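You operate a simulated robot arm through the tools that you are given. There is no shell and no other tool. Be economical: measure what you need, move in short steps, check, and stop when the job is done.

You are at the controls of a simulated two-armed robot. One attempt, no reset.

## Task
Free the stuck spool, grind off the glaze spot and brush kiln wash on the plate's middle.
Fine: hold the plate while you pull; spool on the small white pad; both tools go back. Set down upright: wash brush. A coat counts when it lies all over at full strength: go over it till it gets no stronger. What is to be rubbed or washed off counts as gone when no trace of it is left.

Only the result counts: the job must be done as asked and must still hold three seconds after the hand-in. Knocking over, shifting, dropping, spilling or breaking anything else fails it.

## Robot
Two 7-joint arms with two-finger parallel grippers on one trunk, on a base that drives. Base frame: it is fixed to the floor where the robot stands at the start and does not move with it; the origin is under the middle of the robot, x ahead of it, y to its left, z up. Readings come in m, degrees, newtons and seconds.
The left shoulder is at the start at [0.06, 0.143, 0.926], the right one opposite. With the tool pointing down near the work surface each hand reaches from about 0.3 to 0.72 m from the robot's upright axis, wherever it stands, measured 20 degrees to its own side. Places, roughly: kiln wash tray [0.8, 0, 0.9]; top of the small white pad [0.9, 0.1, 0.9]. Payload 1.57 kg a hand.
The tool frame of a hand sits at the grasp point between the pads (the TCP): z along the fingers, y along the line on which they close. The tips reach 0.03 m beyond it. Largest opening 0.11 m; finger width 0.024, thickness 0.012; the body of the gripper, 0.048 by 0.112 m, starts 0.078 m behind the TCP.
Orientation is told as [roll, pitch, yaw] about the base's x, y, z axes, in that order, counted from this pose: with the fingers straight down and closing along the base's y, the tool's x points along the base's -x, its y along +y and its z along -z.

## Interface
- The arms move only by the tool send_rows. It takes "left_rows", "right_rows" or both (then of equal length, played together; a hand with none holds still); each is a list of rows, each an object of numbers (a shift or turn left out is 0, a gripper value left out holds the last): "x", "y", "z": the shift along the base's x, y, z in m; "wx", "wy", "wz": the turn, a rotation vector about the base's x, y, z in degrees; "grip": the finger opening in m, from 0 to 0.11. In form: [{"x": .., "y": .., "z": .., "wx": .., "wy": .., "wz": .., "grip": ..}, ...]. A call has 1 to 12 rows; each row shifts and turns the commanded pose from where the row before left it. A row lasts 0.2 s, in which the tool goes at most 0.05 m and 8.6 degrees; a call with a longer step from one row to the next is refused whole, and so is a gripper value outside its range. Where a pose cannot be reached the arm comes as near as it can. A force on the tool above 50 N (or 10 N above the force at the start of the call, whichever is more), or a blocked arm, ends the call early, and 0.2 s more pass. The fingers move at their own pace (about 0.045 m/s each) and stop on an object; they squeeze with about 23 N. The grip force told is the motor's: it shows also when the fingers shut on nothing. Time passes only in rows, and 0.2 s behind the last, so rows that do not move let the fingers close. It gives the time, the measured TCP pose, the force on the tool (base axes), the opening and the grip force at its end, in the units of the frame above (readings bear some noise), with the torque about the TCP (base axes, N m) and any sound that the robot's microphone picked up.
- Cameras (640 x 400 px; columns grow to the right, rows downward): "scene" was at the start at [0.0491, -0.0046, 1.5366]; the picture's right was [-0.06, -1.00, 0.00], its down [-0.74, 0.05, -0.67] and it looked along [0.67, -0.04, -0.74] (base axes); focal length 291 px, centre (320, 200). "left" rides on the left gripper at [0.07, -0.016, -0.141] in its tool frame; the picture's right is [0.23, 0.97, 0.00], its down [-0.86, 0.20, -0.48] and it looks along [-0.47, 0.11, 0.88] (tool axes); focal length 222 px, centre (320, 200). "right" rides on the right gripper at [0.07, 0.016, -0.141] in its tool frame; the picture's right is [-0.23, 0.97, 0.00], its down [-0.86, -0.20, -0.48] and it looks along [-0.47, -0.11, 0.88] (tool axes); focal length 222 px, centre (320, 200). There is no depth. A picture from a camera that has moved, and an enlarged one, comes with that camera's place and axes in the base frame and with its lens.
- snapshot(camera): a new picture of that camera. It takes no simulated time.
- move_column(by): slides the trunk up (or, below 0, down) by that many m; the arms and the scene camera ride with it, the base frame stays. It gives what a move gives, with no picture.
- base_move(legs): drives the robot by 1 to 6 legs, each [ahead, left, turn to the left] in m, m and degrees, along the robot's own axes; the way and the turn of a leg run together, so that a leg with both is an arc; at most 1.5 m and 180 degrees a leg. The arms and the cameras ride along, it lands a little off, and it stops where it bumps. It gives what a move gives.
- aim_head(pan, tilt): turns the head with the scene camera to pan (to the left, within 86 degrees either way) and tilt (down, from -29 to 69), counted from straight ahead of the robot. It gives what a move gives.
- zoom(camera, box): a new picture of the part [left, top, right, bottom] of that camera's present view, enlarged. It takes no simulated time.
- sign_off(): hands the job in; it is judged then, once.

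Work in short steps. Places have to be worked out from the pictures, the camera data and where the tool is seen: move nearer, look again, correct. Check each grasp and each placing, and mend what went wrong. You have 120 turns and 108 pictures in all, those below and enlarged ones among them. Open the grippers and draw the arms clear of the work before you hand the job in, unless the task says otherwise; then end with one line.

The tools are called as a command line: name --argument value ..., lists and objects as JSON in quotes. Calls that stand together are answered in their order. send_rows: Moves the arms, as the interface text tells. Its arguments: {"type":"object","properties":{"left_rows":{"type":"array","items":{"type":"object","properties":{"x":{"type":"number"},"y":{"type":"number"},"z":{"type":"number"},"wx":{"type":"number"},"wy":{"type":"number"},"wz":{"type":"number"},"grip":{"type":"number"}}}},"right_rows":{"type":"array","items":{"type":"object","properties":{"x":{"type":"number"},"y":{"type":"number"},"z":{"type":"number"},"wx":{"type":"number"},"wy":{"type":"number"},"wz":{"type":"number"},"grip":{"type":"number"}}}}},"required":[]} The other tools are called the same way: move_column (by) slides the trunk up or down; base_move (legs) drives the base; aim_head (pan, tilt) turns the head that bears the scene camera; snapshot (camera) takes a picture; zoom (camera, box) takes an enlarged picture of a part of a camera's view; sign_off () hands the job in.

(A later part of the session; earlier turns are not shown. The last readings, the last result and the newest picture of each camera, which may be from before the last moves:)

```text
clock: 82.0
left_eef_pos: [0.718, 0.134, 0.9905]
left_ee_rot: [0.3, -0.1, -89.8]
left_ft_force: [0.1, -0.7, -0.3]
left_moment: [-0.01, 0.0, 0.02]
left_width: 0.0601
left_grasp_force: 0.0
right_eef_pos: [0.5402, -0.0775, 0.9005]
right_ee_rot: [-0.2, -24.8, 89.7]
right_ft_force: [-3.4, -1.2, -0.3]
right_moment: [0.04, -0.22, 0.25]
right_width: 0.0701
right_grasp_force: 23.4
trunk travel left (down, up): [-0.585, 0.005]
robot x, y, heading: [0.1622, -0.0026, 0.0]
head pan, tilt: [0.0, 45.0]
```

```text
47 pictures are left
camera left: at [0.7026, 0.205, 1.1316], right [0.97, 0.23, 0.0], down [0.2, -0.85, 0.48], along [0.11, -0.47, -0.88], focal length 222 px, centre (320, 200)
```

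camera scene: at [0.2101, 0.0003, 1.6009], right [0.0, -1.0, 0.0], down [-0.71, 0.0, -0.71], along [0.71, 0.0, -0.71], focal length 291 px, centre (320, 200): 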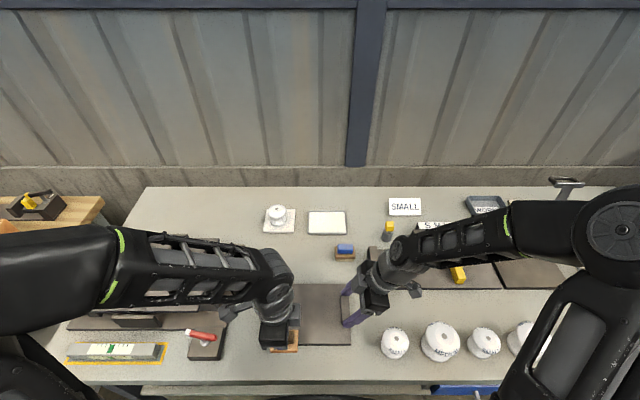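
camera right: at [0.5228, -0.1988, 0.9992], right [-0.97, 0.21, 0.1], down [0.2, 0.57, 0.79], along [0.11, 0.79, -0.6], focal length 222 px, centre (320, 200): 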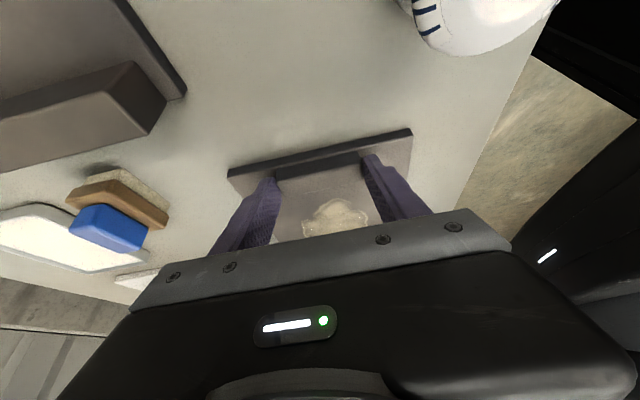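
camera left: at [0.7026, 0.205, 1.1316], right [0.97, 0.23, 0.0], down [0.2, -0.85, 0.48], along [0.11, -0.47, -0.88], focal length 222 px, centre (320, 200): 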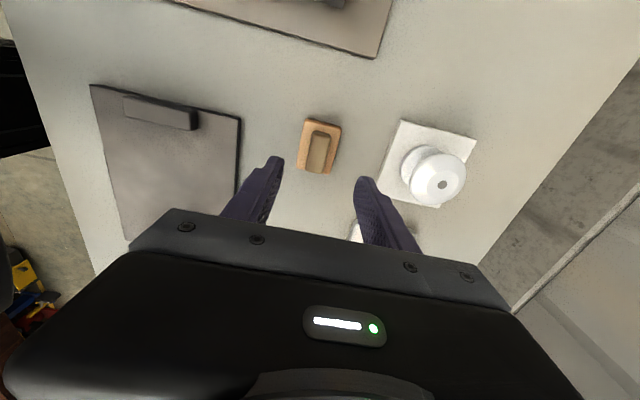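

The block is back home at about (0.7165, 0.135). Next the left hand takes over holding the plate at the left handle, tilted outward, and the right hand releases and goes for the brush.

send_rows --left_rows '[{"x": -0.0355, "y": 0.0025, "wx": -5, "grip": 0.1}, {"x": -0.0355, "y": 0.0025, "wx": -5}, {"x": -0.0355, "y": 0.0025, "wx": -5}, {"x": -0.0355, "y": 0.0025, "wx": -5}, {"x": -0.0355, "y": 0.0025, "wx": -5}, {}]' --right_rows '[{"grip": 0.1}, {}, {}, {"y": -0.01, "z": 0.03}, {"y": -0.01, "z": 0.04}, {"y": -0.01, "z": 0.04}]'

snapshot --camera "left"

snapshot --camera "scene"

```text
clock: 83.3
left_eef_pos: [0.54, 0.1448, 0.9893]
left_ee_rot: [0.3, -25.2, -89.8]
left_ft_force: [0.1, -0.6, 0.2]
left_moment: [0.01, -0.02, 0.03]
left_width: 0.1
left_grasp_force: 0.0
right_eef_pos: [0.5405, -0.1075, 1.0073]
right_ee_rot: [-0.1, -24.9, 89.9]
right_ft_force: [0.0, -0.3, 0.0]
right_moment: [-0.02, 0.01, 0.03]
right_width: 0.1002
right_grasp_force: 0.0
trunk travel left (down, up): [-0.585, 0.005]
robot x, y, heading: [0.1562, 0.0004, -0.2]
head pan, tilt: [0.0, 45.0]
```

```text
46 pictures are left
camera left: at [0.5228, 0.2673, 1.0871], right [0.97, 0.21, -0.09], down [0.2, -0.57, 0.8], along [0.11, -0.8, -0.6], focal length 222 px, centre (320, 200)
```

left: 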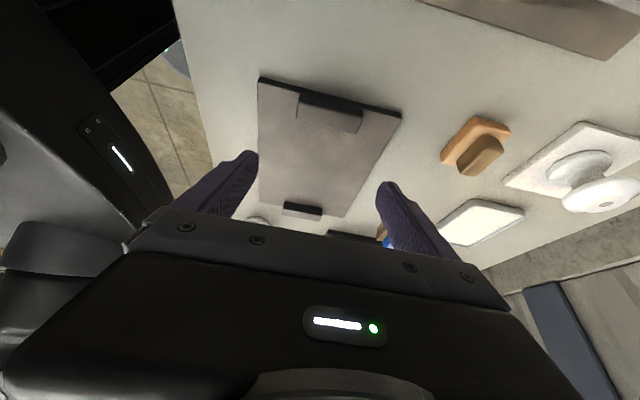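

```text
45 pictures are left
camera scene: at [0.2102, 0.0001, 1.6009], right [0.0, -1.0, 0.0], down [-0.71, 0.0, -0.71], along [0.71, 0.0, -0.71], focal length 291 px, centre (320, 200)
```

scene: 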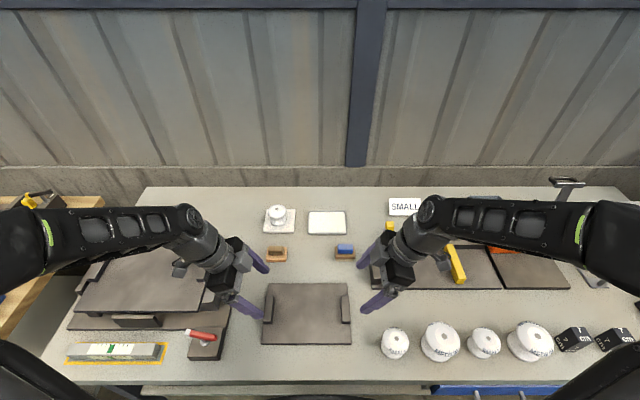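

The plate hasn't moved. I'll lower the left hand onto the left handle and grip it, while the right hand straightens up over the brush at about (0.70, −0.077).

send_rows --left_rows '[{"z": -0.035}, {"z": -0.035}, {"z": -0.014}, {"z": -0.005}, {"grip": 0.05}, {"grip": 0.04}, {}, {}]' --right_rows '[{"x": 0.03, "wx": -5}, {"x": 0.03, "y": 0.006, "wx": -5}, {"x": 0.03, "y": 0.006, "wx": -5}, {"x": 0.03, "y": 0.006, "wx": -5}, {"x": 0.03, "y": 0.006, "wx": -5}, {"x": 0.01, "y": 0.006}, {}, {}]'

snapshot --camera "left"

snapshot --camera "right"

zoom --camera "scene" --box '[220, 190, 420, 315]'

```text
clock: 85.2
left_eef_pos: [0.5414, 0.1476, 0.9013]
left_ee_rot: [0.2, -25.1, -89.9]
left_ft_force: [-0.6, -0.1, -0.2]
left_moment: [0.54, -0.3, -0.13]
left_width: 0.07
left_grasp_force: 23.2
right_eef_pos: [0.7019, -0.079, 1.0086]
right_ee_rot: [-0.2, 0.0, 89.9]
right_ft_force: [0.6, 0.7, -0.6]
right_moment: [-0.01, 0.02, -0.01]
right_width: 0.1
right_grasp_force: 0.0
trunk travel left (down, up): [-0.585, 0.005]
robot x, y, heading: [0.157, -0.0048, 0.3]
head pan, tilt: [0.0, 45.0]
```

```text
44 pictures are left
camera left: at [0.5245, 0.27, 0.9987], right [0.97, 0.21, -0.09], down [0.2, -0.57, 0.8], along [0.11, -0.79, -0.6], focal length 222 px, centre (320, 200)
```

left: 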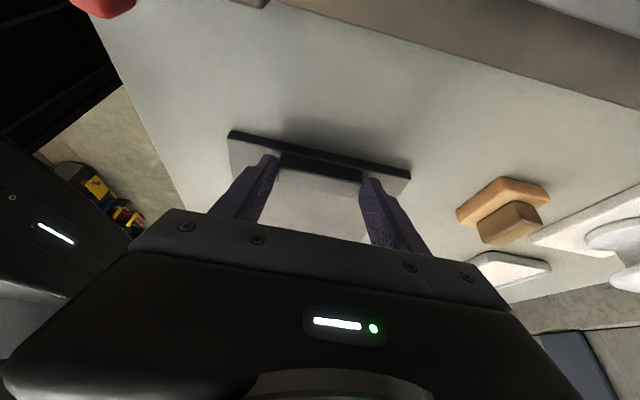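

```text
43 pictures are left
camera right: at [0.6837, -0.1466, 1.1508], right [-0.97, 0.23, 0.0], down [0.2, 0.86, 0.48], along [0.11, 0.46, -0.88], focal length 222 px, centre (320, 200)
```

right: 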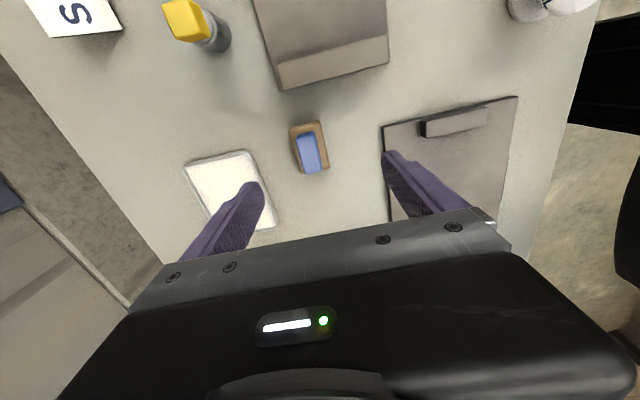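

```text
3.20 times, centred on (320, 252) of scene
camera zoom: at [0.2107, 0.0004, 1.6008], right [0.0, -1.0, 0.0], down [-0.71, 0.0, -0.71], along [0.71, 0.0, -0.71], focal length 930 px, centre (320, 32)
```

zoom: 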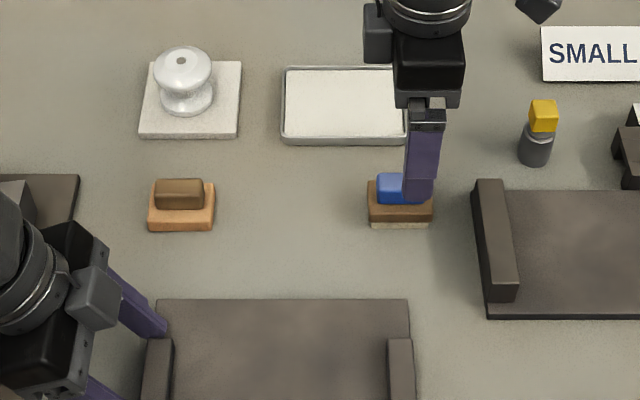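

The left handle is held, and the block is at its original spot. The brush handle works out near (0.713, −0.077) with its top at about 0.907. I'll descend partway and check.

send_rows --right_rows '[{"x": 0.011, "y": 0.002, "z": -0.03, "grip": 0.07}, {"z": -0.03}, {"z": -0.015}, {}]'

snapshot --camera "right"

zoom --camera "scene" --box '[310, 210, 390, 260]'

```text
clock: 86.2
left_eef_pos: [0.5405, 0.147, 0.9008]
left_ee_rot: [0.2, -25.1, -89.9]
left_ft_force: [-1.5, 0.6, -0.9]
left_moment: [0.28, -0.17, -0.19]
left_width: 0.0702
left_grasp_force: 23.1
right_eef_pos: [0.7109, -0.0747, 0.9328]
right_ee_rot: [-0.1, 0.1, 89.8]
right_ft_force: [0.7, -0.1, -0.1]
right_moment: [-0.02, 0.01, -0.02]
right_width: 0.07
right_grasp_force: 0.0
trunk travel left (down, up): [-0.585, 0.005]
robot x, y, heading: [0.1601, -0.0003, 0.0]
head pan, tilt: [0.0, 45.0]
```

```text
41 pictures are left
camera right: at [0.6938, -0.1435, 1.0749], right [-0.97, 0.23, 0.0], down [0.2, 0.86, 0.48], along [0.11, 0.46, -0.88], focal length 222 px, centre (320, 200)
```

right: 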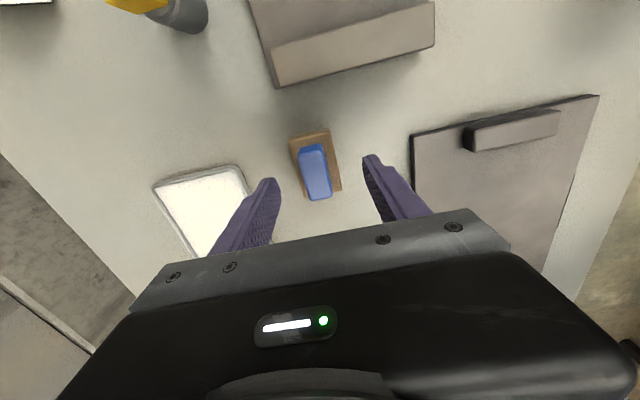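

```text
8.00 times, centred on (350, 235) of scene
camera zoom: at [0.2106, 0.0005, 1.6009], right [0.0, -1.0, 0.0], down [-0.71, 0.0, -0.71], along [0.71, 0.0, -0.71], focal length 2325 px, centre (80, -80)
```

zoom: 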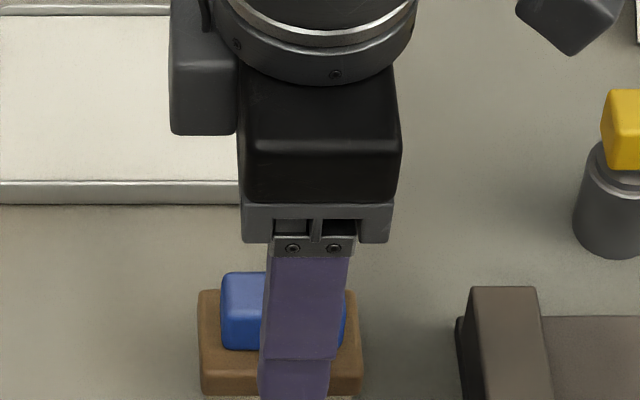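

The handle lies centred between the fingertips. I'll descend 12 mm and close.

send_rows --right_rows '[{"z": -0.008, "x": 0.001}, {"z": -0.005}, {"grip": 0.0}, {}, {}, {}, {}]'

snapshot --camera "right"

```text
clock: 87.8
left_eef_pos: [0.5409, 0.1471, 0.9011]
left_ee_rot: [0.2, -25.2, -89.9]
left_ft_force: [-1.3, 0.9, -0.3]
left_moment: [0.13, 0.12, -0.34]
left_width: 0.07
left_grasp_force: 22.4
right_eef_pos: [0.7118, -0.0749, 0.9203]
right_ee_rot: [-0.2, 0.1, 89.9]
right_ft_force: [0.3, -0.1, -0.5]
right_moment: [-0.02, -0.01, 0.0]
right_width: 0.0213
right_grasp_force: 22.8
trunk travel left (down, up): [-0.585, 0.005]
robot x, y, heading: [0.1588, 0.0011, -0.2]
head pan, tilt: [0.0, 45.0]
```

```text
39 pictures are left
camera right: at [0.6952, -0.1433, 1.0626], right [-0.97, 0.23, 0.0], down [0.2, 0.86, 0.48], along [0.11, 0.46, -0.88], focal length 222 px, centre (320, 200)
```

right: 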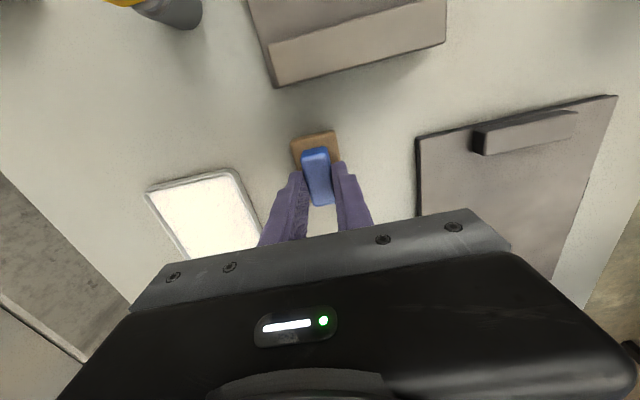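

The brush is gripped; its home is TCP (0.712, −0.075, 0.920). I'll lift it and move above the wash tray.

send_rows --right_rows '[{"z": 0.02}, {"z": 0.025}, {"x": 0.03, "y": 0.012}, {"x": 0.03, "y": 0.012}, {"x": 0.03, "y": 0.012}, {"x": 0.03, "y": 0.012}, {}]'

snapshot --camera "right"

zoom --camera "scene" --box '[260, 190, 388, 270]'

```text
clock: 89.3
left_eef_pos: [0.5406, 0.1468, 0.9006]
left_ee_rot: [0.2, -25.2, -89.8]
left_ft_force: [-0.2, 0.8, 0.5]
left_moment: [0.07, 0.47, -0.13]
left_width: 0.0698
left_grasp_force: 22.6
right_eef_pos: [0.8233, -0.032, 0.9592]
right_ee_rot: [0.8, 0.2, 89.4]
right_ft_force: [0.8, 0.5, 0.3]
right_moment: [0.0, -0.02, -0.05]
right_width: 0.0212
right_grasp_force: 22.9
right hand out of reach, approached as far as the arm can: row 6
trunk travel left (down, up): [-0.585, 0.005]
robot x, y, heading: [0.1584, 0.0011, -0.1]
head pan, tilt: [0.0, 45.0]
```

```text
38 pictures are left
camera right: at [0.8086, -0.1003, 1.1017], right [-0.97, 0.24, 0.01], down [0.22, 0.85, 0.47], along [0.1, 0.46, -0.88], focal length 222 px, centre (320, 200)
```

right: 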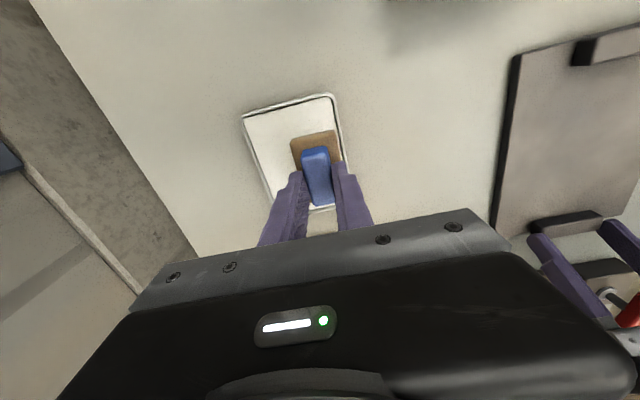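

```text
5.00 times, centred on (324, 230) of scene
camera zoom: at [0.2109, 0.0005, 1.6009], right [0.0, -1.0, 0.0], down [-0.71, 0.0, -0.71], along [0.71, 0.0, -0.71], focal length 1453 px, centre (300, 50)
```

zoom: 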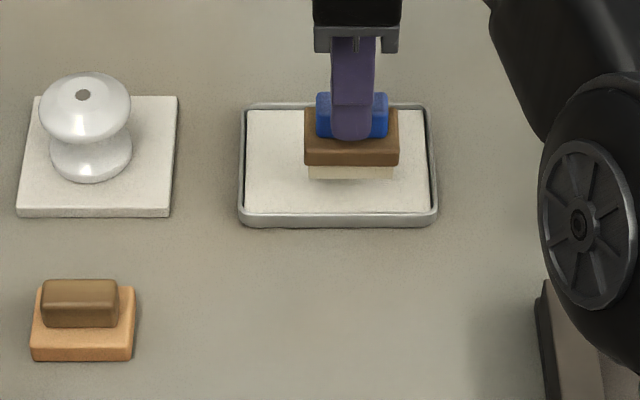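

The brush is slightly too near the tray's front rim. I'll lower a bit, which extends reach, and shift 15 mm forward.

send_rows --right_rows '[{"z": -0.01}, {"x": 0.008, "y": 0.003}, {"x": 0.008, "y": 0.003}, {}]'

zoom --camera "scene" --box '[260, 190, 388, 270]'

```text
clock: 90.3
left_eef_pos: [0.5404, 0.1474, 0.9011]
left_ee_rot: [0.3, -25.1, -90.0]
left_ft_force: [-0.4, 0.0, -0.4]
left_moment: [-0.14, 0.3, 0.06]
left_width: 0.07
left_grasp_force: 22.6
right_eef_pos: [0.8324, -0.0269, 0.9558]
right_ee_rot: [-0.2, 0.1, 89.9]
right_ft_force: [-0.3, -0.2, 0.1]
right_moment: [0.0, 0.01, 0.0]
right_width: 0.0209
right_grasp_force: 23.2
right hand out of reach, approached as far as the arm can: row 2, 3
trunk travel left (down, up): [-0.585, 0.005]
robot x, y, heading: [0.1585, 0.0009, -0.1]
head pan, tilt: [0.0, 45.0]
```

```text
5.00 times, centred on (324, 230) of scene
camera zoom: at [0.2109, 0.0005, 1.6009], right [0.0, -1.0, 0.0], down [-0.71, 0.0, -0.71], along [0.71, 0.0, -0.71], focal length 1453 px, centre (300, 50)
```

zoom: 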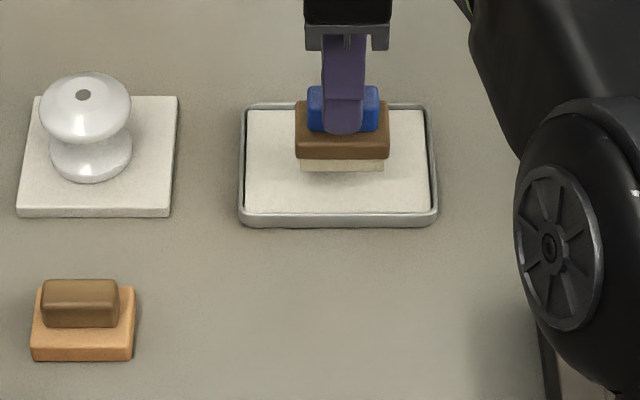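

send_rows --right_rows '[{"z": -0.01}, {"z": -0.006, "x": 0.004}, {"z": -0.003}, {}]'

zoom --camera "scene" --box '[290, 195, 370, 245]'

```text
clock: 91.3
left_eef_pos: [0.5403, 0.1468, 0.9004]
left_ee_rot: [0.2, -25.1, -89.9]
left_ft_force: [0.3, 0.4, 0.0]
left_moment: [-0.02, 0.05, -0.05]
left_width: 0.07
left_grasp_force: 23.7
right_eef_pos: [0.8356, -0.0279, 0.9386]
right_ee_rot: [-0.2, 0.1, 89.9]
right_ft_force: [-0.3, 0.5, -1.6]
right_moment: [-0.01, -0.02, -0.01]
right_width: 0.0213
right_grasp_force: 22.7
trunk travel left (down, up): [-0.585, 0.005]
robot x, y, heading: [0.1626, -0.0011, -0.3]
head pan, tilt: [0.0, 45.0]
```

```text
8.00 times, centred on (330, 220) of scene
camera zoom: at [0.2109, 0.0005, 1.6009], right [0.0, -1.0, 0.0], down [-0.71, 0.0, -0.71], along [0.71, 0.0, -0.71], focal length 2325 px, centre (240, 40)
```

zoom: 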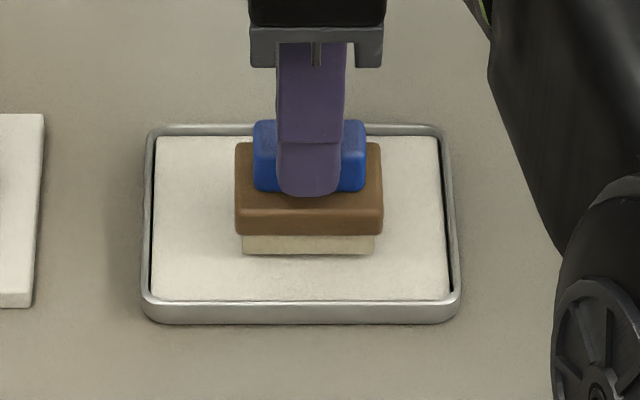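

It's well inside the tray with room to spare. I'll lower to the wash surface.

send_rows --right_rows '[{"z": -0.003}, {"z": -0.003}, {"z": -0.002}, {}]'

```text
clock: 92.3
left_eef_pos: [0.5398, 0.1466, 0.9016]
left_ee_rot: [0.3, -25.1, -89.9]
left_ft_force: [1.9, 0.3, 0.2]
left_moment: [0.56, 0.19, 0.26]
left_width: 0.0699
left_grasp_force: 23.5
right_eef_pos: [0.837, -0.0281, 0.9315]
right_ee_rot: [-0.4, 0.0, 89.7]
right_ft_force: [0.4, -1.2, 20.9]
right_moment: [-0.21, 0.03, 0.03]
right_width: 0.0211
right_grasp_force: 23.3
trunk travel left (down, up): [-0.585, 0.005]
robot x, y, heading: [0.1578, -0.0001, -0.2]
head pan, tilt: [0.0, 45.0]
```

The brush is touching at 21 N. I'll ease off and swirl a little to load it, then lift and look.

send_rows --right_rows '[{"z": 0.001}, {"y": 0.015}, {"y": -0.015}, {"y": -0.015}, {"y": 0.015}, {"z": 0.015}, {"z": 0.02}, {}]'

zoom --camera "scene" --box '[290, 185, 370, 235]'

```text
clock: 94.2
left_eef_pos: [0.5397, 0.1467, 0.9014]
left_ee_rot: [0.1, -25.2, -89.9]
left_ft_force: [-1.9, 1.7, 0.6]
left_moment: [-0.16, 0.12, -0.56]
left_width: 0.0695
left_grasp_force: 23.4
right_eef_pos: [0.8331, -0.0275, 0.9557]
right_ee_rot: [-0.3, 0.0, 89.9]
right_ft_force: [0.6, 0.4, -1.1]
right_moment: [0.01, 0.01, -0.02]
right_width: 0.0214
right_grasp_force: 23.0
right hand out of reach, approached as far as the arm can: row 7
trunk travel left (down, up): [-0.585, 0.005]
robot x, y, heading: [0.1587, -0.0051, -0.1]
head pan, tilt: [0.0, 45.0]
```

```text
8.00 times, centred on (330, 210) of scene
camera zoom: at [0.2104, 0.0005, 1.6008], right [0.0, -1.0, 0.0], down [-0.71, 0.0, -0.71], along [0.71, 0.0, -0.71], focal length 2325 px, centre (240, 120)
```

zoom: 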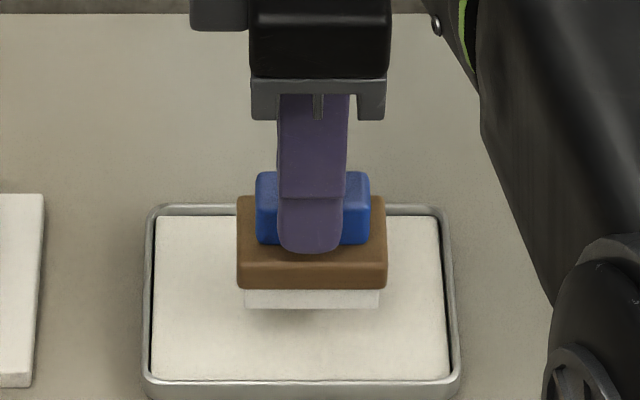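

The bristles are now white, so the brush is loaded. I'll carry it over the plate, staying above the surface.

send_rows --right_rows '[{"x": -0.037, "y": 0.0125}, {"x": -0.037, "y": 0.0125}, {"x": -0.037, "y": 0.0125}, {"x": -0.037, "y": 0.0125}, {"x": -0.037, "y": 0.0125}, {"x": -0.037, "y": 0.0125}, {"x": -0.036, "y": 0.0125}, {"z": -0.01}, {}]'

zoom --camera "scene" --box '[220, 230, 420, 355]'

```text
clock: 96.2
left_eef_pos: [0.5402, 0.1471, 0.9011]
left_ee_rot: [0.2, -25.1, -89.9]
left_ft_force: [-0.5, 1.8, 0.5]
left_moment: [-0.12, 0.06, -0.02]
left_width: 0.0697
left_grasp_force: 23.2
right_eef_pos: [0.5746, 0.0595, 0.9438]
right_ee_rot: [-0.2, 0.1, 90.0]
right_ft_force: [0.2, 1.1, -1.4]
right_moment: [-0.04, -0.03, 0.01]
right_width: 0.0215
right_grasp_force: 23.0
trunk travel left (down, up): [-0.585, 0.005]
robot x, y, heading: [0.1551, -0.0014, -0.1]
head pan, tilt: [0.0, 45.0]
```

```text
3.20 times, centred on (320, 292) of scene
camera zoom: at [0.2107, 0.0007, 1.6009], right [0.0, -1.0, 0.0], down [-0.71, 0.0, -0.71], along [0.71, 0.0, -0.71], focal length 930 px, centre (320, -96)
```

zoom: 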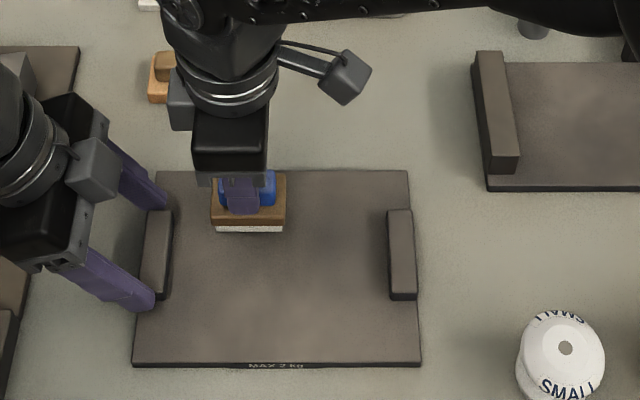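

Now I'll lower to gentle contact.

send_rows --right_rows '[{"z": -0.008}, {"z": -0.004}, {"z": -0.002}, {}]'

```text
clock: 97.2
left_eef_pos: [0.5399, 0.1467, 0.9011]
left_ee_rot: [0.2, -25.2, -89.9]
left_ft_force: [-0.1, 2.3, 0.5]
left_moment: [0.03, -0.07, -0.11]
left_width: 0.07
left_grasp_force: 23.2
right_eef_pos: [0.5727, 0.0607, 0.9308]
right_ee_rot: [-0.3, 0.0, 89.9]
right_ft_force: [0.5, -0.6, 0.9]
right_moment: [0.06, 0.01, 0.0]
right_width: 0.0212
right_grasp_force: 22.9
trunk travel left (down, up): [-0.585, 0.005]
robot x, y, heading: [0.1596, -0.0002, -0.1]
head pan, tilt: [0.0, 45.0]
```

It's just touching. I'll press 1 mm more and brush the first two lanes.

send_rows --right_rows '[{"z": -0.001}, {"x": -0.018}, {"x": -0.018}, {"x": -0.018}, {"x": -0.018}, {"y": -0.025}, {"x": 0.018}, {"x": 0.018}, {"x": 0.018}, {"x": 0.018}, {}]'

zoom --camera "scene" --box '[220, 240, 396, 350]'

```text
clock: 99.5
left_eef_pos: [0.5407, 0.1463, 0.9002]
left_ee_rot: [0.3, -25.2, -89.9]
left_ft_force: [-0.7, 2.5, 0.1]
left_moment: [-0.01, -0.09, -0.24]
left_width: 0.0698
left_grasp_force: 22.6
right_eef_pos: [0.5754, 0.0344, 0.9291]
right_ee_rot: [-0.2, 0.1, 90.0]
right_ft_force: [-0.7, -0.2, 0.2]
right_moment: [0.05, 0.0, 0.03]
right_width: 0.0214
right_grasp_force: 22.8
trunk travel left (down, up): [-0.585, 0.005]
robot x, y, heading: [0.1591, -0.0, -0.2]
head pan, tilt: [0.0, 45.0]
```

```text
3.64 times, centred on (308, 295) of scene
camera zoom: at [0.2104, 0.0007, 1.6009], right [0.0, -1.0, 0.0], down [-0.71, 0.0, -0.71], along [0.71, 0.0, -0.71], focal length 1057 px, centre (364, -146)
```

zoom: 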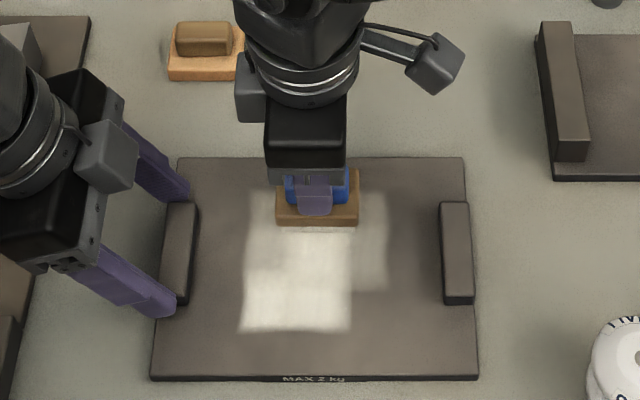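

The wash goes on well, but the second lane is fainter from light contact. I'll press 1 mm more and do the remaining lanes.

send_rows --right_rows '[{"z": -0.0012}, {"x": -0.018}, {"x": -0.018}, {"x": -0.018}, {"x": -0.018}, {"y": -0.025}, {"x": 0.018}, {"x": 0.018}, {"x": 0.018}, {"x": 0.018}, {}]'

zoom --camera "scene" --box '[220, 240, 396, 350]'

```text
clock: 102.0
left_eef_pos: [0.5403, 0.1469, 0.9014]
left_ee_rot: [0.2, -25.3, -89.9]
left_ft_force: [-0.2, 2.4, 1.0]
left_moment: [0.06, 0.15, 0.24]
left_width: 0.0699
left_grasp_force: 23.4
right_eef_pos: [0.5759, 0.0096, 0.9292]
right_ee_rot: [-0.2, 0.1, 89.9]
right_ft_force: [0.2, 0.2, -0.6]
right_moment: [-0.03, 0.0, 0.0]
right_width: 0.0213
right_grasp_force: 23.2
trunk travel left (down, up): [-0.585, 0.005]
robot x, y, heading: [0.1601, 0.0021, -0.3]
head pan, tilt: [0.0, 45.0]
```

```text
3.64 times, centred on (308, 295) of scene
camera zoom: at [0.2102, 0.0005, 1.6009], right [0.0, -1.0, 0.0], down [-0.71, 0.0, -0.71], along [0.71, 0.0, -0.71], focal length 1057 px, centre (364, -146)
```

zoom: 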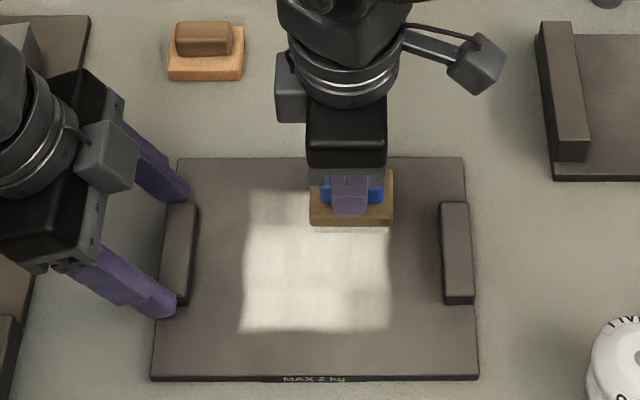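

The coat is filling a square of about x 0.489–0.591 and y −0.019–0.087 around the plate's centre. I'll go over it again in overlapping lanes.

send_rows --right_rows '[{"z": -0.001, "y": -0.003}, {"x": -0.019}, {"x": -0.019}, {"x": -0.019}, {"x": -0.019}, {"y": 0.02}, {"x": 0.019}, {"x": 0.019}, {"x": 0.019}, {"x": 0.019}, {"y": 0.02}, {}]'

send_rows --right_rows '[{"x": -0.019}, {"x": -0.019}, {"x": -0.019}, {"x": -0.019}, {"y": 0.017}, {"x": 0.019}, {"x": 0.019}, {"x": 0.019}, {"x": 0.019}, {"z": 0.03}, {"x": 0.04, "y": -0.02}, {"x": 0.045, "y": -0.02}]'

zoom --camera "scene" --box '[244, 266, 356, 336]'

```text
clock: 104.5
left_eef_pos: [0.5401, 0.1462, 0.901]
left_ee_rot: [0.3, -25.1, -89.9]
left_ft_force: [0.0, 3.9, 0.2]
left_moment: [-0.11, -0.08, -0.13]
left_width: 0.0695
left_grasp_force: 22.4
right_eef_pos: [0.577, 0.0469, 0.9282]
right_ee_rot: [-0.2, 0.1, 89.8]
right_ft_force: [1.6, -6.7, 16.8]
right_moment: [-0.45, 0.04, -0.02]
right_width: 0.0212
right_grasp_force: 23.0
trunk travel left (down, up): [-0.585, 0.005]
robot x, y, heading: [0.1566, -0.0029, -0.1]
head pan, tilt: [0.0, 45.0]
```

```text
clock: 107.2
left_eef_pos: [0.5398, 0.1464, 0.9013]
left_ee_rot: [0.2, -25.1, -89.9]
left_ft_force: [-0.3, -0.4, 0.1]
left_moment: [0.19, 0.65, -0.31]
left_width: 0.0698
left_grasp_force: 23.4
right_eef_pos: [0.661, 0.0264, 0.9569]
right_ee_rot: [-0.2, 0.1, 90.0]
right_ft_force: [0.1, -0.7, -1.2]
right_moment: [-0.01, -0.02, 0.04]
right_width: 0.0213
right_grasp_force: 23.1
trunk travel left (down, up): [-0.585, 0.005]
robot x, y, heading: [0.1577, 0.001, -0.0]
head pan, tilt: [0.0, 45.0]
```

```text
5.71 times, centred on (300, 301) of scene
camera zoom: at [0.2105, 0.0004, 1.601], right [0.0, -1.0, 0.0], down [-0.71, 0.0, -0.71], along [0.71, 0.0, -0.71], focal length 1661 px, centre (434, -377)
```

zoom: 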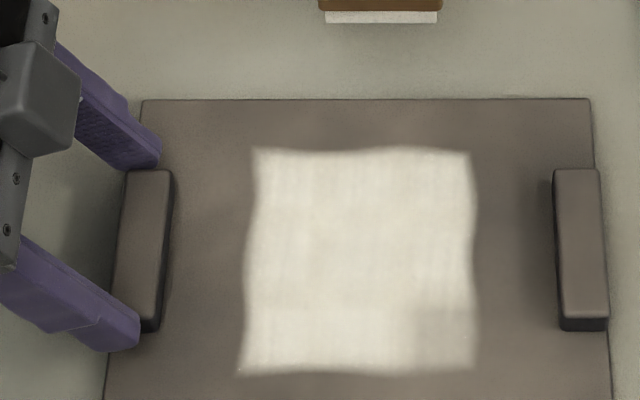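

The coat is nearly full, with a fainter patch at the near-right corner (x ~0.505, y ~−0.005). I'll go over that corner and everything once more.

send_rows --right_rows '[{"x": -0.043, "y": -0.013}, {"x": -0.043, "y": -0.013}, {"z": -0.02}, {"z": -0.0095}, {"x": -0.019}, {"x": -0.019}, {"x": -0.019}, {"x": -0.017}, {"x": 0.019}, {"x": 0.019}, {"x": -0.019}, {"x": -0.019}]'

send_rows --right_rows '[{"y": 0.02}, {"y": 0.02}, {"y": 0.022}, {"y": -0.021}, {"y": -0.021}, {"y": -0.02}, {}]'

zoom --camera "scene" --box '[244, 266, 356, 336]'

```text
clock: 109.8
left_eef_pos: [0.5401, 0.1466, 0.901]
left_ee_rot: [0.2, -25.1, -89.8]
left_ft_force: [-1.7, 2.7, -0.3]
left_moment: [0.08, 0.08, -0.03]
left_width: 0.07
left_grasp_force: 23.3
right_eef_pos: [0.4994, -0.0016, 0.9285]
right_ee_rot: [-0.3, 0.1, 89.9]
right_ft_force: [-0.5, -0.1, -1.9]
right_moment: [0.02, 0.01, -0.04]
right_width: 0.0214
right_grasp_force: 22.7
trunk travel left (down, up): [-0.585, 0.005]
robot x, y, heading: [0.1587, 0.0005, -0.0]
head pan, tilt: [0.0, 45.0]
```

```text
clock: 111.3
left_eef_pos: [0.5416, 0.1473, 0.9016]
left_ee_rot: [0.2, -25.2, -89.9]
left_ft_force: [-0.4, -0.6, -0.1]
left_moment: [0.0, -0.18, 0.14]
left_width: 0.0699
left_grasp_force: 22.5
right_eef_pos: [0.4986, -0.0029, 0.9276]
right_ee_rot: [-0.3, 0.0, 89.8]
right_ft_force: [-1.2, 1.8, 4.8]
right_moment: [0.0, 0.02, 0.01]
right_width: 0.0212
right_grasp_force: 23.2
trunk travel left (down, up): [-0.585, 0.005]
robot x, y, heading: [0.1612, 0.0029, 0.1]
head pan, tilt: [0.0, 45.0]
```

```text
5.71 times, centred on (300, 301) of scene
camera zoom: at [0.2104, 0.0005, 1.601], right [0.0, -1.0, 0.0], down [-0.71, 0.0, -0.71], along [0.71, 0.0, -0.71], focal length 1661 px, centre (434, -377)
```

zoom: 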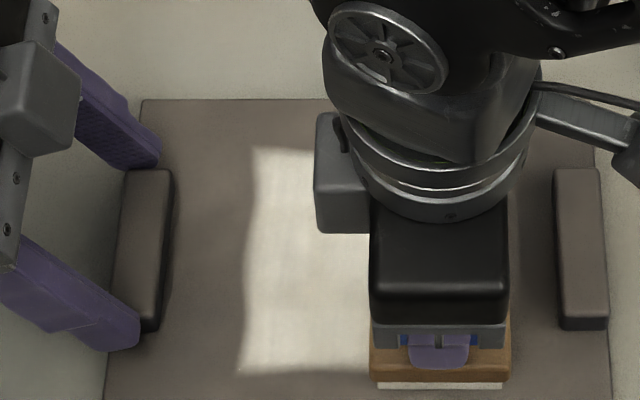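

send_rows --right_rows '[{"z": -0.0005, "x": 0.019}, {"x": 0.019}, {"x": 0.019}, {"x": 0.019}, {"y": 0.02}, {"x": -0.019}, {"x": -0.019}, {"x": -0.019}, {"x": -0.019}, {"y": 0.021}, {"x": 0.019}, {"x": 0.019}]'

send_rows --right_rows '[{"x": 0.019}, {"x": 0.019}, {"y": 0.021}, {"x": -0.019}, {"x": -0.019}, {"x": -0.019}, {"x": -0.019}, {"z": 0.015}, {"z": 0.02, "x": 0.04}, {"x": 0.048}, {"x": 0.048}, {"x": 0.04}]'

zoom --camera "scene" --box '[244, 266, 356, 336]'

zoom --camera "scene" --box '[250, 210, 362, 280]'

```text
clock: 114.0
left_eef_pos: [0.542, 0.147, 0.902]
left_ee_rot: [0.2, -25.2, -89.9]
left_ft_force: [-0.3, 1.6, 0.8]
left_moment: [-0.18, 0.38, -0.25]
left_width: 0.0698
left_grasp_force: 23.0
right_eef_pos: [0.5386, 0.0374, 0.9283]
right_ee_rot: [-0.3, 0.1, 89.7]
right_ft_force: [0.2, -0.4, -0.7]
right_moment: [0.02, 0.0, 0.01]
right_width: 0.0214
right_grasp_force: 23.0
trunk travel left (down, up): [-0.585, 0.005]
robot x, y, heading: [0.1582, 0.0011, -0.3]
head pan, tilt: [0.0, 45.0]
```

```text
clock: 116.5
left_eef_pos: [0.5408, 0.1477, 0.9001]
left_ee_rot: [0.2, -25.2, -89.9]
left_ft_force: [1.4, 1.5, -0.1]
left_moment: [-0.04, 0.65, -0.32]
left_width: 0.07
left_grasp_force: 23.2
right_eef_pos: [0.6751, 0.0586, 0.962]
right_ee_rot: [-0.2, 0.1, 89.9]
right_ft_force: [0.1, 1.0, -0.9]
right_moment: [-0.03, -0.01, -0.02]
right_width: 0.0214
right_grasp_force: 22.6
trunk travel left (down, up): [-0.585, 0.005]
robot x, y, heading: [0.1616, -0.0016, -0.3]
head pan, tilt: [0.0, 45.0]
```

```text
5.71 times, centred on (300, 301) of scene
camera zoom: at [0.2107, 0.0006, 1.601], right [0.0, -1.0, 0.0], down [-0.71, 0.0, -0.71], along [0.71, 0.0, -0.71], focal length 1661 px, centre (434, -377)
```

zoom: 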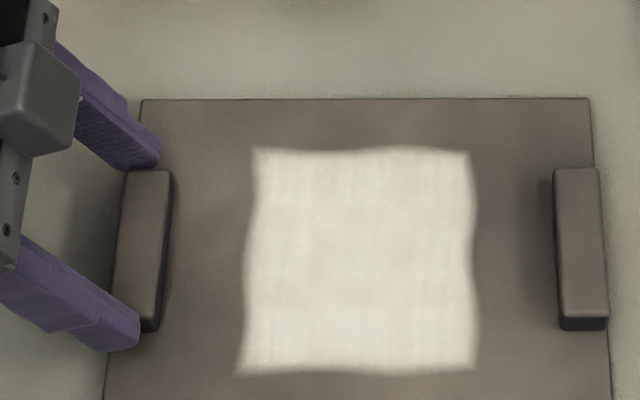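

```text
5.71 times, centred on (306, 245) of scene
camera zoom: at [0.2107, 0.0006, 1.601], right [0.0, -1.0, 0.0], down [-0.71, 0.0, -0.71], along [0.71, 0.0, -0.71], focal length 1661 px, centre (400, -57)
```

zoom: 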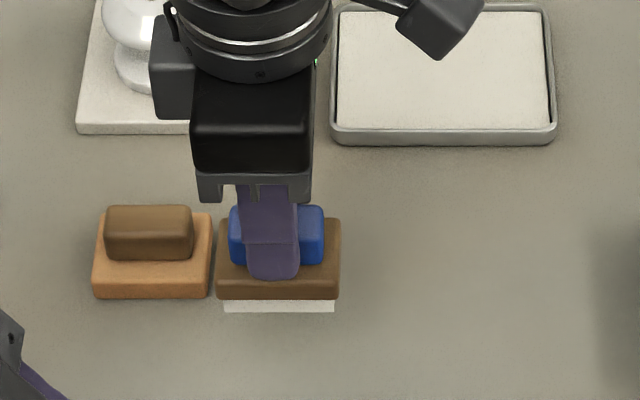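

The coat looks even and strong. I'll do one more pass to confirm it gets no stronger.

send_rows --right_rows '[{"x": -0.04, "y": 0.002}, {"x": -0.04}, {"x": -0.018}, {"z": -0.025}, {"z": -0.0095}, {"x": -0.02}, {"x": -0.02}, {"x": -0.02}, {"x": -0.018}, {"y": -0.015}, {"x": 0.02}, {"x": 0.02}]'

send_rows --right_rows '[{"x": 0.02}, {"x": 0.018}, {"y": -0.015}, {"x": -0.02}, {"x": -0.02}, {"x": -0.02}, {"x": -0.018}, {"y": -0.015}, {"x": 0.02}, {"x": 0.02}, {"x": 0.02}, {"x": 0.018}]'

send_rows --right_rows '[{"y": -0.014}, {"x": -0.02}, {"x": -0.02}, {"x": -0.02}, {"x": -0.018}, {"z": 0.015}, {"x": 0.02, "z": 0.02}, {"x": 0.045, "y": -0.02}, {"x": 0.045, "y": -0.02}, {"x": 0.045, "y": -0.02}, {"x": 0.045, "y": -0.012}, {}]'

zoom --camera "scene" --box '[244, 266, 356, 336]'

```text
clock: 119.2
left_eef_pos: [0.5404, 0.1467, 0.9003]
left_ee_rot: [0.3, -25.3, -89.9]
left_ft_force: [-0.2, 0.8, 0.1]
left_moment: [-0.13, 0.25, -0.2]
left_width: 0.07
left_grasp_force: 23.0
right_eef_pos: [0.5395, 0.0483, 0.9276]
right_ee_rot: [-0.1, 0.0, 89.8]
right_ft_force: [0.6, 0.0, -1.3]
right_moment: [0.01, -0.04, 0.0]
right_width: 0.0213
right_grasp_force: 22.4
trunk travel left (down, up): [-0.585, 0.005]
robot x, y, heading: [0.1556, 0.001, -0.3]
head pan, tilt: [0.0, 45.0]
```

```text
clock: 121.8
left_eef_pos: [0.5412, 0.1462, 0.9015]
left_ee_rot: [0.2, -25.1, -89.9]
left_ft_force: [0.2, 1.8, -0.1]
left_moment: [-0.07, 0.21, -0.16]
left_width: 0.0699
left_grasp_force: 22.9
right_eef_pos: [0.5768, 0.0174, 0.9299]
right_ee_rot: [-0.2, 0.1, 89.9]
right_ft_force: [-0.9, -0.6, -0.6]
right_moment: [0.03, 0.03, -0.03]
right_width: 0.0212
right_grasp_force: 22.7
trunk travel left (down, up): [-0.585, 0.005]
robot x, y, heading: [0.1623, -0.0, -0.1]
head pan, tilt: [0.0, 45.0]
```

```text
clock: 124.3
left_eef_pos: [0.541, 0.1468, 0.9004]
left_ee_rot: [0.2, -25.2, -89.9]
left_ft_force: [-0.6, 2.4, 0.3]
left_moment: [-0.04, 0.24, -0.03]
left_width: 0.0699
left_grasp_force: 23.5
right_eef_pos: [0.6981, -0.0691, 0.9642]
right_ee_rot: [-0.2, 0.1, 89.8]
right_ft_force: [0.2, -0.4, 0.1]
right_moment: [0.0, 0.01, -0.01]
right_width: 0.0213
right_grasp_force: 22.7
trunk travel left (down, up): [-0.585, 0.005]
robot x, y, heading: [0.1574, 0.003, -0.2]
head pan, tilt: [0.0, 45.0]
```

```text
5.71 times, centred on (300, 301) of scene
camera zoom: at [0.2105, 0.0005, 1.6009], right [0.0, -1.0, 0.0], down [-0.71, 0.0, -0.71], along [0.71, 0.0, -0.71], focal length 1661 px, centre (434, -377)
```

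zoom: 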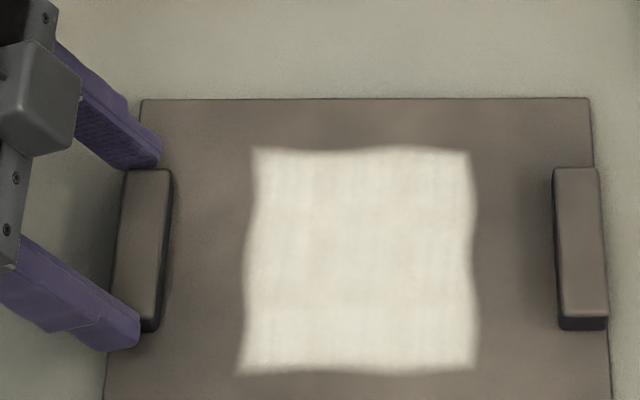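

It looks uniform, but contact on that pass was very light. I'll do one firmer pass with verified contact to be certain it's saturated.

send_rows --right_rows '[{"x": -0.041, "y": 0.022}, {"x": -0.041, "y": 0.022}, {"x": -0.041, "y": 0.023}, {"z": -0.03}, {"z": -0.006}, {"z": -0.0015}, {}]'

```text
clock: 126.0
left_eef_pos: [0.5402, 0.1465, 0.9011]
left_ee_rot: [0.4, -25.1, -90.0]
left_ft_force: [2.1, 0.5, -3.7]
left_moment: [0.48, -0.2, 0.09]
left_width: 0.0699
left_grasp_force: 22.8
right_eef_pos: [0.5765, -0.0015, 0.9255]
right_ee_rot: [-0.3, 0.0, 89.9]
right_ft_force: [-5.1, -1.7, 21.1]
right_moment: [-0.04, 0.28, 0.03]
right_width: 0.0215
right_grasp_force: 23.1
trunk travel left (down, up): [-0.585, 0.005]
robot x, y, heading: [0.1532, -0.0008, -0.1]
head pan, tilt: [0.0, 45.0]
```

send_rows --right_rows '[{"z": 0.0005, "x": -0.019}, {"x": -0.019}, {"x": -0.019}, {"x": -0.019}, {"y": 0.018}, {"x": 0.019}, {"x": 0.019}, {"x": 0.019}, {"x": 0.019}]'

```text
clock: 128.0
left_eef_pos: [0.5412, 0.1473, 0.9014]
left_ee_rot: [0.3, -25.2, -89.9]
left_ft_force: [-1.4, 2.7, 1.3]
left_moment: [0.03, 0.09, -0.54]
left_width: 0.0699
left_grasp_force: 22.4
right_eef_pos: [0.5779, 0.0156, 0.9266]
right_ee_rot: [-0.2, 0.0, 89.9]
right_ft_force: [-0.8, -0.3, -1.0]
right_moment: [0.02, 0.0, 0.0]
right_width: 0.0212
right_grasp_force: 22.8
trunk travel left (down, up): [-0.585, 0.005]
robot x, y, heading: [0.1586, 0.001, -0.1]
head pan, tilt: [0.0, 45.0]
```

send_rows --right_rows '[{"z": -0.0015}, {"x": -0.019}, {"x": -0.019}, {"x": -0.019}, {"x": -0.019}, {"y": 0.018}, {"x": 0.019}, {"x": 0.019}, {"x": 0.019}, {"x": 0.019}]'

```text
clock: 130.2
left_eef_pos: [0.5409, 0.1459, 0.901]
left_ee_rot: [0.2, -25.2, -89.8]
left_ft_force: [0.1, 1.1, 3.3]
left_moment: [-0.08, 0.4, 0.09]
left_width: 0.0699
left_grasp_force: 22.9
right_eef_pos: [0.5748, 0.0344, 0.9246]
right_ee_rot: [-0.1, 0.1, 90.0]
right_ft_force: [0.2, -0.7, -0.5]
right_moment: [0.04, 0.01, -0.01]
right_width: 0.0211
right_grasp_force: 23.3
trunk travel left (down, up): [-0.585, 0.005]
robot x, y, heading: [0.1629, 0.0008, -0.0]
head pan, tilt: [0.0, 45.0]
```

send_rows --right_rows '[{"z": -0.0015}, {"x": -0.019}, {"x": -0.019}, {"x": -0.019}, {"x": -0.019}, {"y": 0.014}, {"y": 0.014}, {"x": 0.019}, {"x": 0.019}, {"x": 0.019}, {"x": 0.019}]'

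zoom --camera "right" --box '[240, 80, 440, 220]'

```text
clock: 132.6
left_eef_pos: [0.5405, 0.1473, 0.9009]
left_ee_rot: [0.2, -25.2, -89.9]
left_ft_force: [5.0, 0.0, 0.4]
left_moment: [0.12, 0.32, -0.15]
left_width: 0.0698
left_grasp_force: 23.3
right_eef_pos: [0.5771, 0.0608, 0.9227]
right_ee_rot: [-0.2, 0.2, 89.9]
right_ft_force: [-6.0, -1.0, 14.9]
right_moment: [0.03, 0.29, -0.04]
right_width: 0.0212
right_grasp_force: 23.3
trunk travel left (down, up): [-0.585, 0.005]
robot x, y, heading: [0.1607, -0.0007, 0.0]
head pan, tilt: [0.0, 45.0]
```

```text
2.86 times, centred on (340, 150) of right
camera zoom: at [0.5594, -0.0075, 1.0648], right [-0.97, 0.23, 0.0], down [0.2, 0.86, 0.48], along [0.11, 0.47, -0.88], focal length 635 px, centre (263, 343)
```

zoom: 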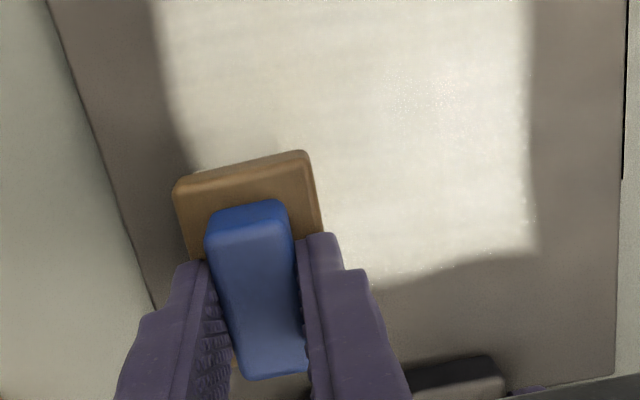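

The contact is good and the coat is dense. One last lane pair with this contact, then I'll lift and check from the scene camera.

send_rows --right_rows '[{"x": -0.019}, {"x": -0.019}, {"x": -0.019}, {"x": -0.019}, {"z": 0.015}, {"z": 0.025}, {"x": 0.035, "y": -0.025}, {"x": 0.04, "y": -0.03}, {"x": 0.04, "y": -0.03}, {"x": 0.04, "y": -0.03}, {"x": 0.04, "y": -0.018}, {}]'

zoom --camera "scene" --box '[244, 266, 356, 336]'

zoom --camera "scene" --box '[250, 190, 410, 290]'

```text
clock: 135.2
left_eef_pos: [0.5406, 0.1474, 0.9008]
left_ee_rot: [0.2, -25.1, -90.0]
left_ft_force: [-1.0, 1.8, 2.7]
left_moment: [0.0, 0.26, -0.08]
left_width: 0.0699
left_grasp_force: 23.2
right_eef_pos: [0.6945, -0.0744, 0.9615]
right_ee_rot: [-0.2, 0.1, 90.0]
right_ft_force: [-0.2, 0.1, -0.9]
right_moment: [-0.02, 0.01, 0.02]
right_width: 0.0212
right_grasp_force: 23.4
trunk travel left (down, up): [-0.585, 0.005]
robot x, y, heading: [0.1601, 0.0013, 0.2]
head pan, tilt: [0.0, 45.0]
```

```text
5.71 times, centred on (300, 301) of scene
camera zoom: at [0.21, 0.0004, 1.6009], right [0.0, -1.0, 0.0], down [-0.71, 0.0, -0.71], along [0.71, 0.0, -0.71], focal length 1661 px, centre (434, -377)
```

zoom: 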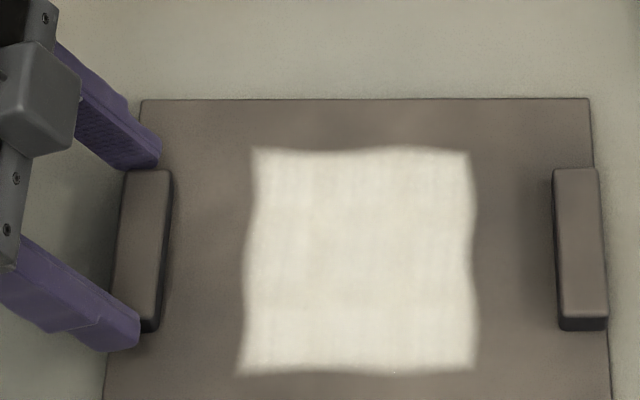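

```text
4.00 times, centred on (330, 240) of scene
camera zoom: at [0.21, 0.0004, 1.6009], right [0.0, -1.0, 0.0], down [-0.71, 0.0, -0.71], along [0.71, 0.0, -0.71], focal length 1162 px, centre (280, 40)
```

zoom: 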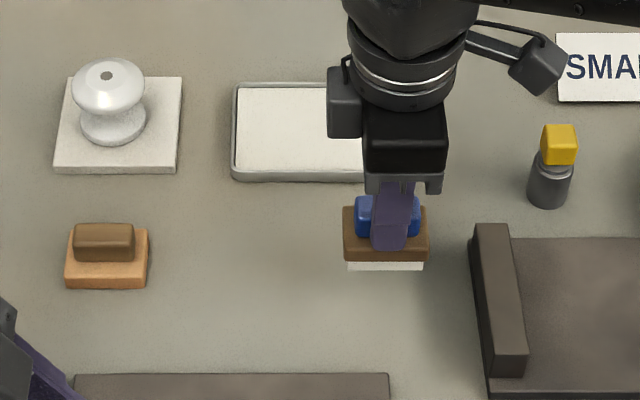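

The coat shows no change, so it's saturated. I'll return the brush to its home at (0.712, −0.075).

send_rows --right_rows '[{"x": 0.0175, "z": -0.01}, {"z": -0.02}, {"z": -0.01}, {}]'

send_rows --right_rows '[{"z": -0.003}, {"z": -0.002}, {}]'

```text
clock: 136.2
left_eef_pos: [0.54, 0.1457, 0.9013]
left_ee_rot: [0.1, -25.1, -89.8]
left_ft_force: [-1.7, 0.1, 0.8]
left_moment: [0.06, 0.15, -0.12]
left_width: 0.0698
left_grasp_force: 23.4
right_eef_pos: [0.7117, -0.0727, 0.9218]
right_ee_rot: [-0.2, 0.1, 89.8]
right_ft_force: [-0.2, 0.9, -0.8]
right_moment: [-0.01, -0.01, 0.0]
right_width: 0.0214
right_grasp_force: 22.4
trunk travel left (down, up): [-0.585, 0.005]
robot x, y, heading: [0.1604, 0.0001, -0.2]
head pan, tilt: [0.0, 45.0]
```

```text
clock: 136.9
left_eef_pos: [0.5402, 0.148, 0.9014]
left_ee_rot: [0.2, -25.2, -89.9]
left_ft_force: [-2.9, 0.2, -0.3]
left_moment: [0.04, 0.02, -0.15]
left_width: 0.0701
left_grasp_force: 22.6
right_eef_pos: [0.7134, -0.0723, 0.9176]
right_ee_rot: [-0.3, 0.1, 89.8]
right_ft_force: [0.9, 0.2, -0.3]
right_moment: [0.01, 0.02, -0.03]
right_width: 0.0214
right_grasp_force: 22.4
trunk travel left (down, up): [-0.585, 0.005]
robot x, y, heading: [0.1598, -0.0007, 0.0]
head pan, tilt: [0.0, 45.0]
```

send_rows --right_rows '[{"z": -0.002}, {"z": -0.001}, {}]'

```text
clock: 137.8
left_eef_pos: [0.541, 0.1456, 0.9004]
left_ee_rot: [0.2, -25.2, -89.9]
left_ft_force: [-2.7, 0.4, -0.1]
left_moment: [0.06, 0.09, -0.2]
left_width: 0.0699
left_grasp_force: 23.1
right_eef_pos: [0.7136, -0.0721, 0.9149]
right_ee_rot: [-0.2, 0.1, 89.9]
right_ft_force: [0.8, 0.1, -1.8]
right_moment: [-0.02, 0.0, 0.01]
right_width: 0.0216
right_grasp_force: 22.9
trunk travel left (down, up): [-0.585, 0.005]
robot x, y, heading: [0.1586, -0.0026, 0.1]
head pan, tilt: [0.0, 45.0]
```

No contact yet, so I'll keep going in small steps.

send_rows --right_rows '[{"z": -0.0015}, {"z": -0.001}, {}]'

```text
clock: 138.6
left_eef_pos: [0.5396, 0.1462, 0.9]
left_ee_rot: [0.2, -25.2, -90.0]
left_ft_force: [-3.1, 0.0, 0.4]
left_moment: [0.04, 0.17, -0.32]
left_width: 0.0698
left_grasp_force: 23.6
right_eef_pos: [0.7124, -0.0723, 0.9135]
right_ee_rot: [-0.3, 0.1, 89.9]
right_ft_force: [0.1, 0.0, -0.9]
right_moment: [0.0, 0.02, 0.02]
right_width: 0.0213
right_grasp_force: 23.1
trunk travel left (down, up): [-0.585, 0.005]
robot x, y, heading: [0.1625, 0.0014, -0.4]
head pan, tilt: [0.0, 45.0]
```

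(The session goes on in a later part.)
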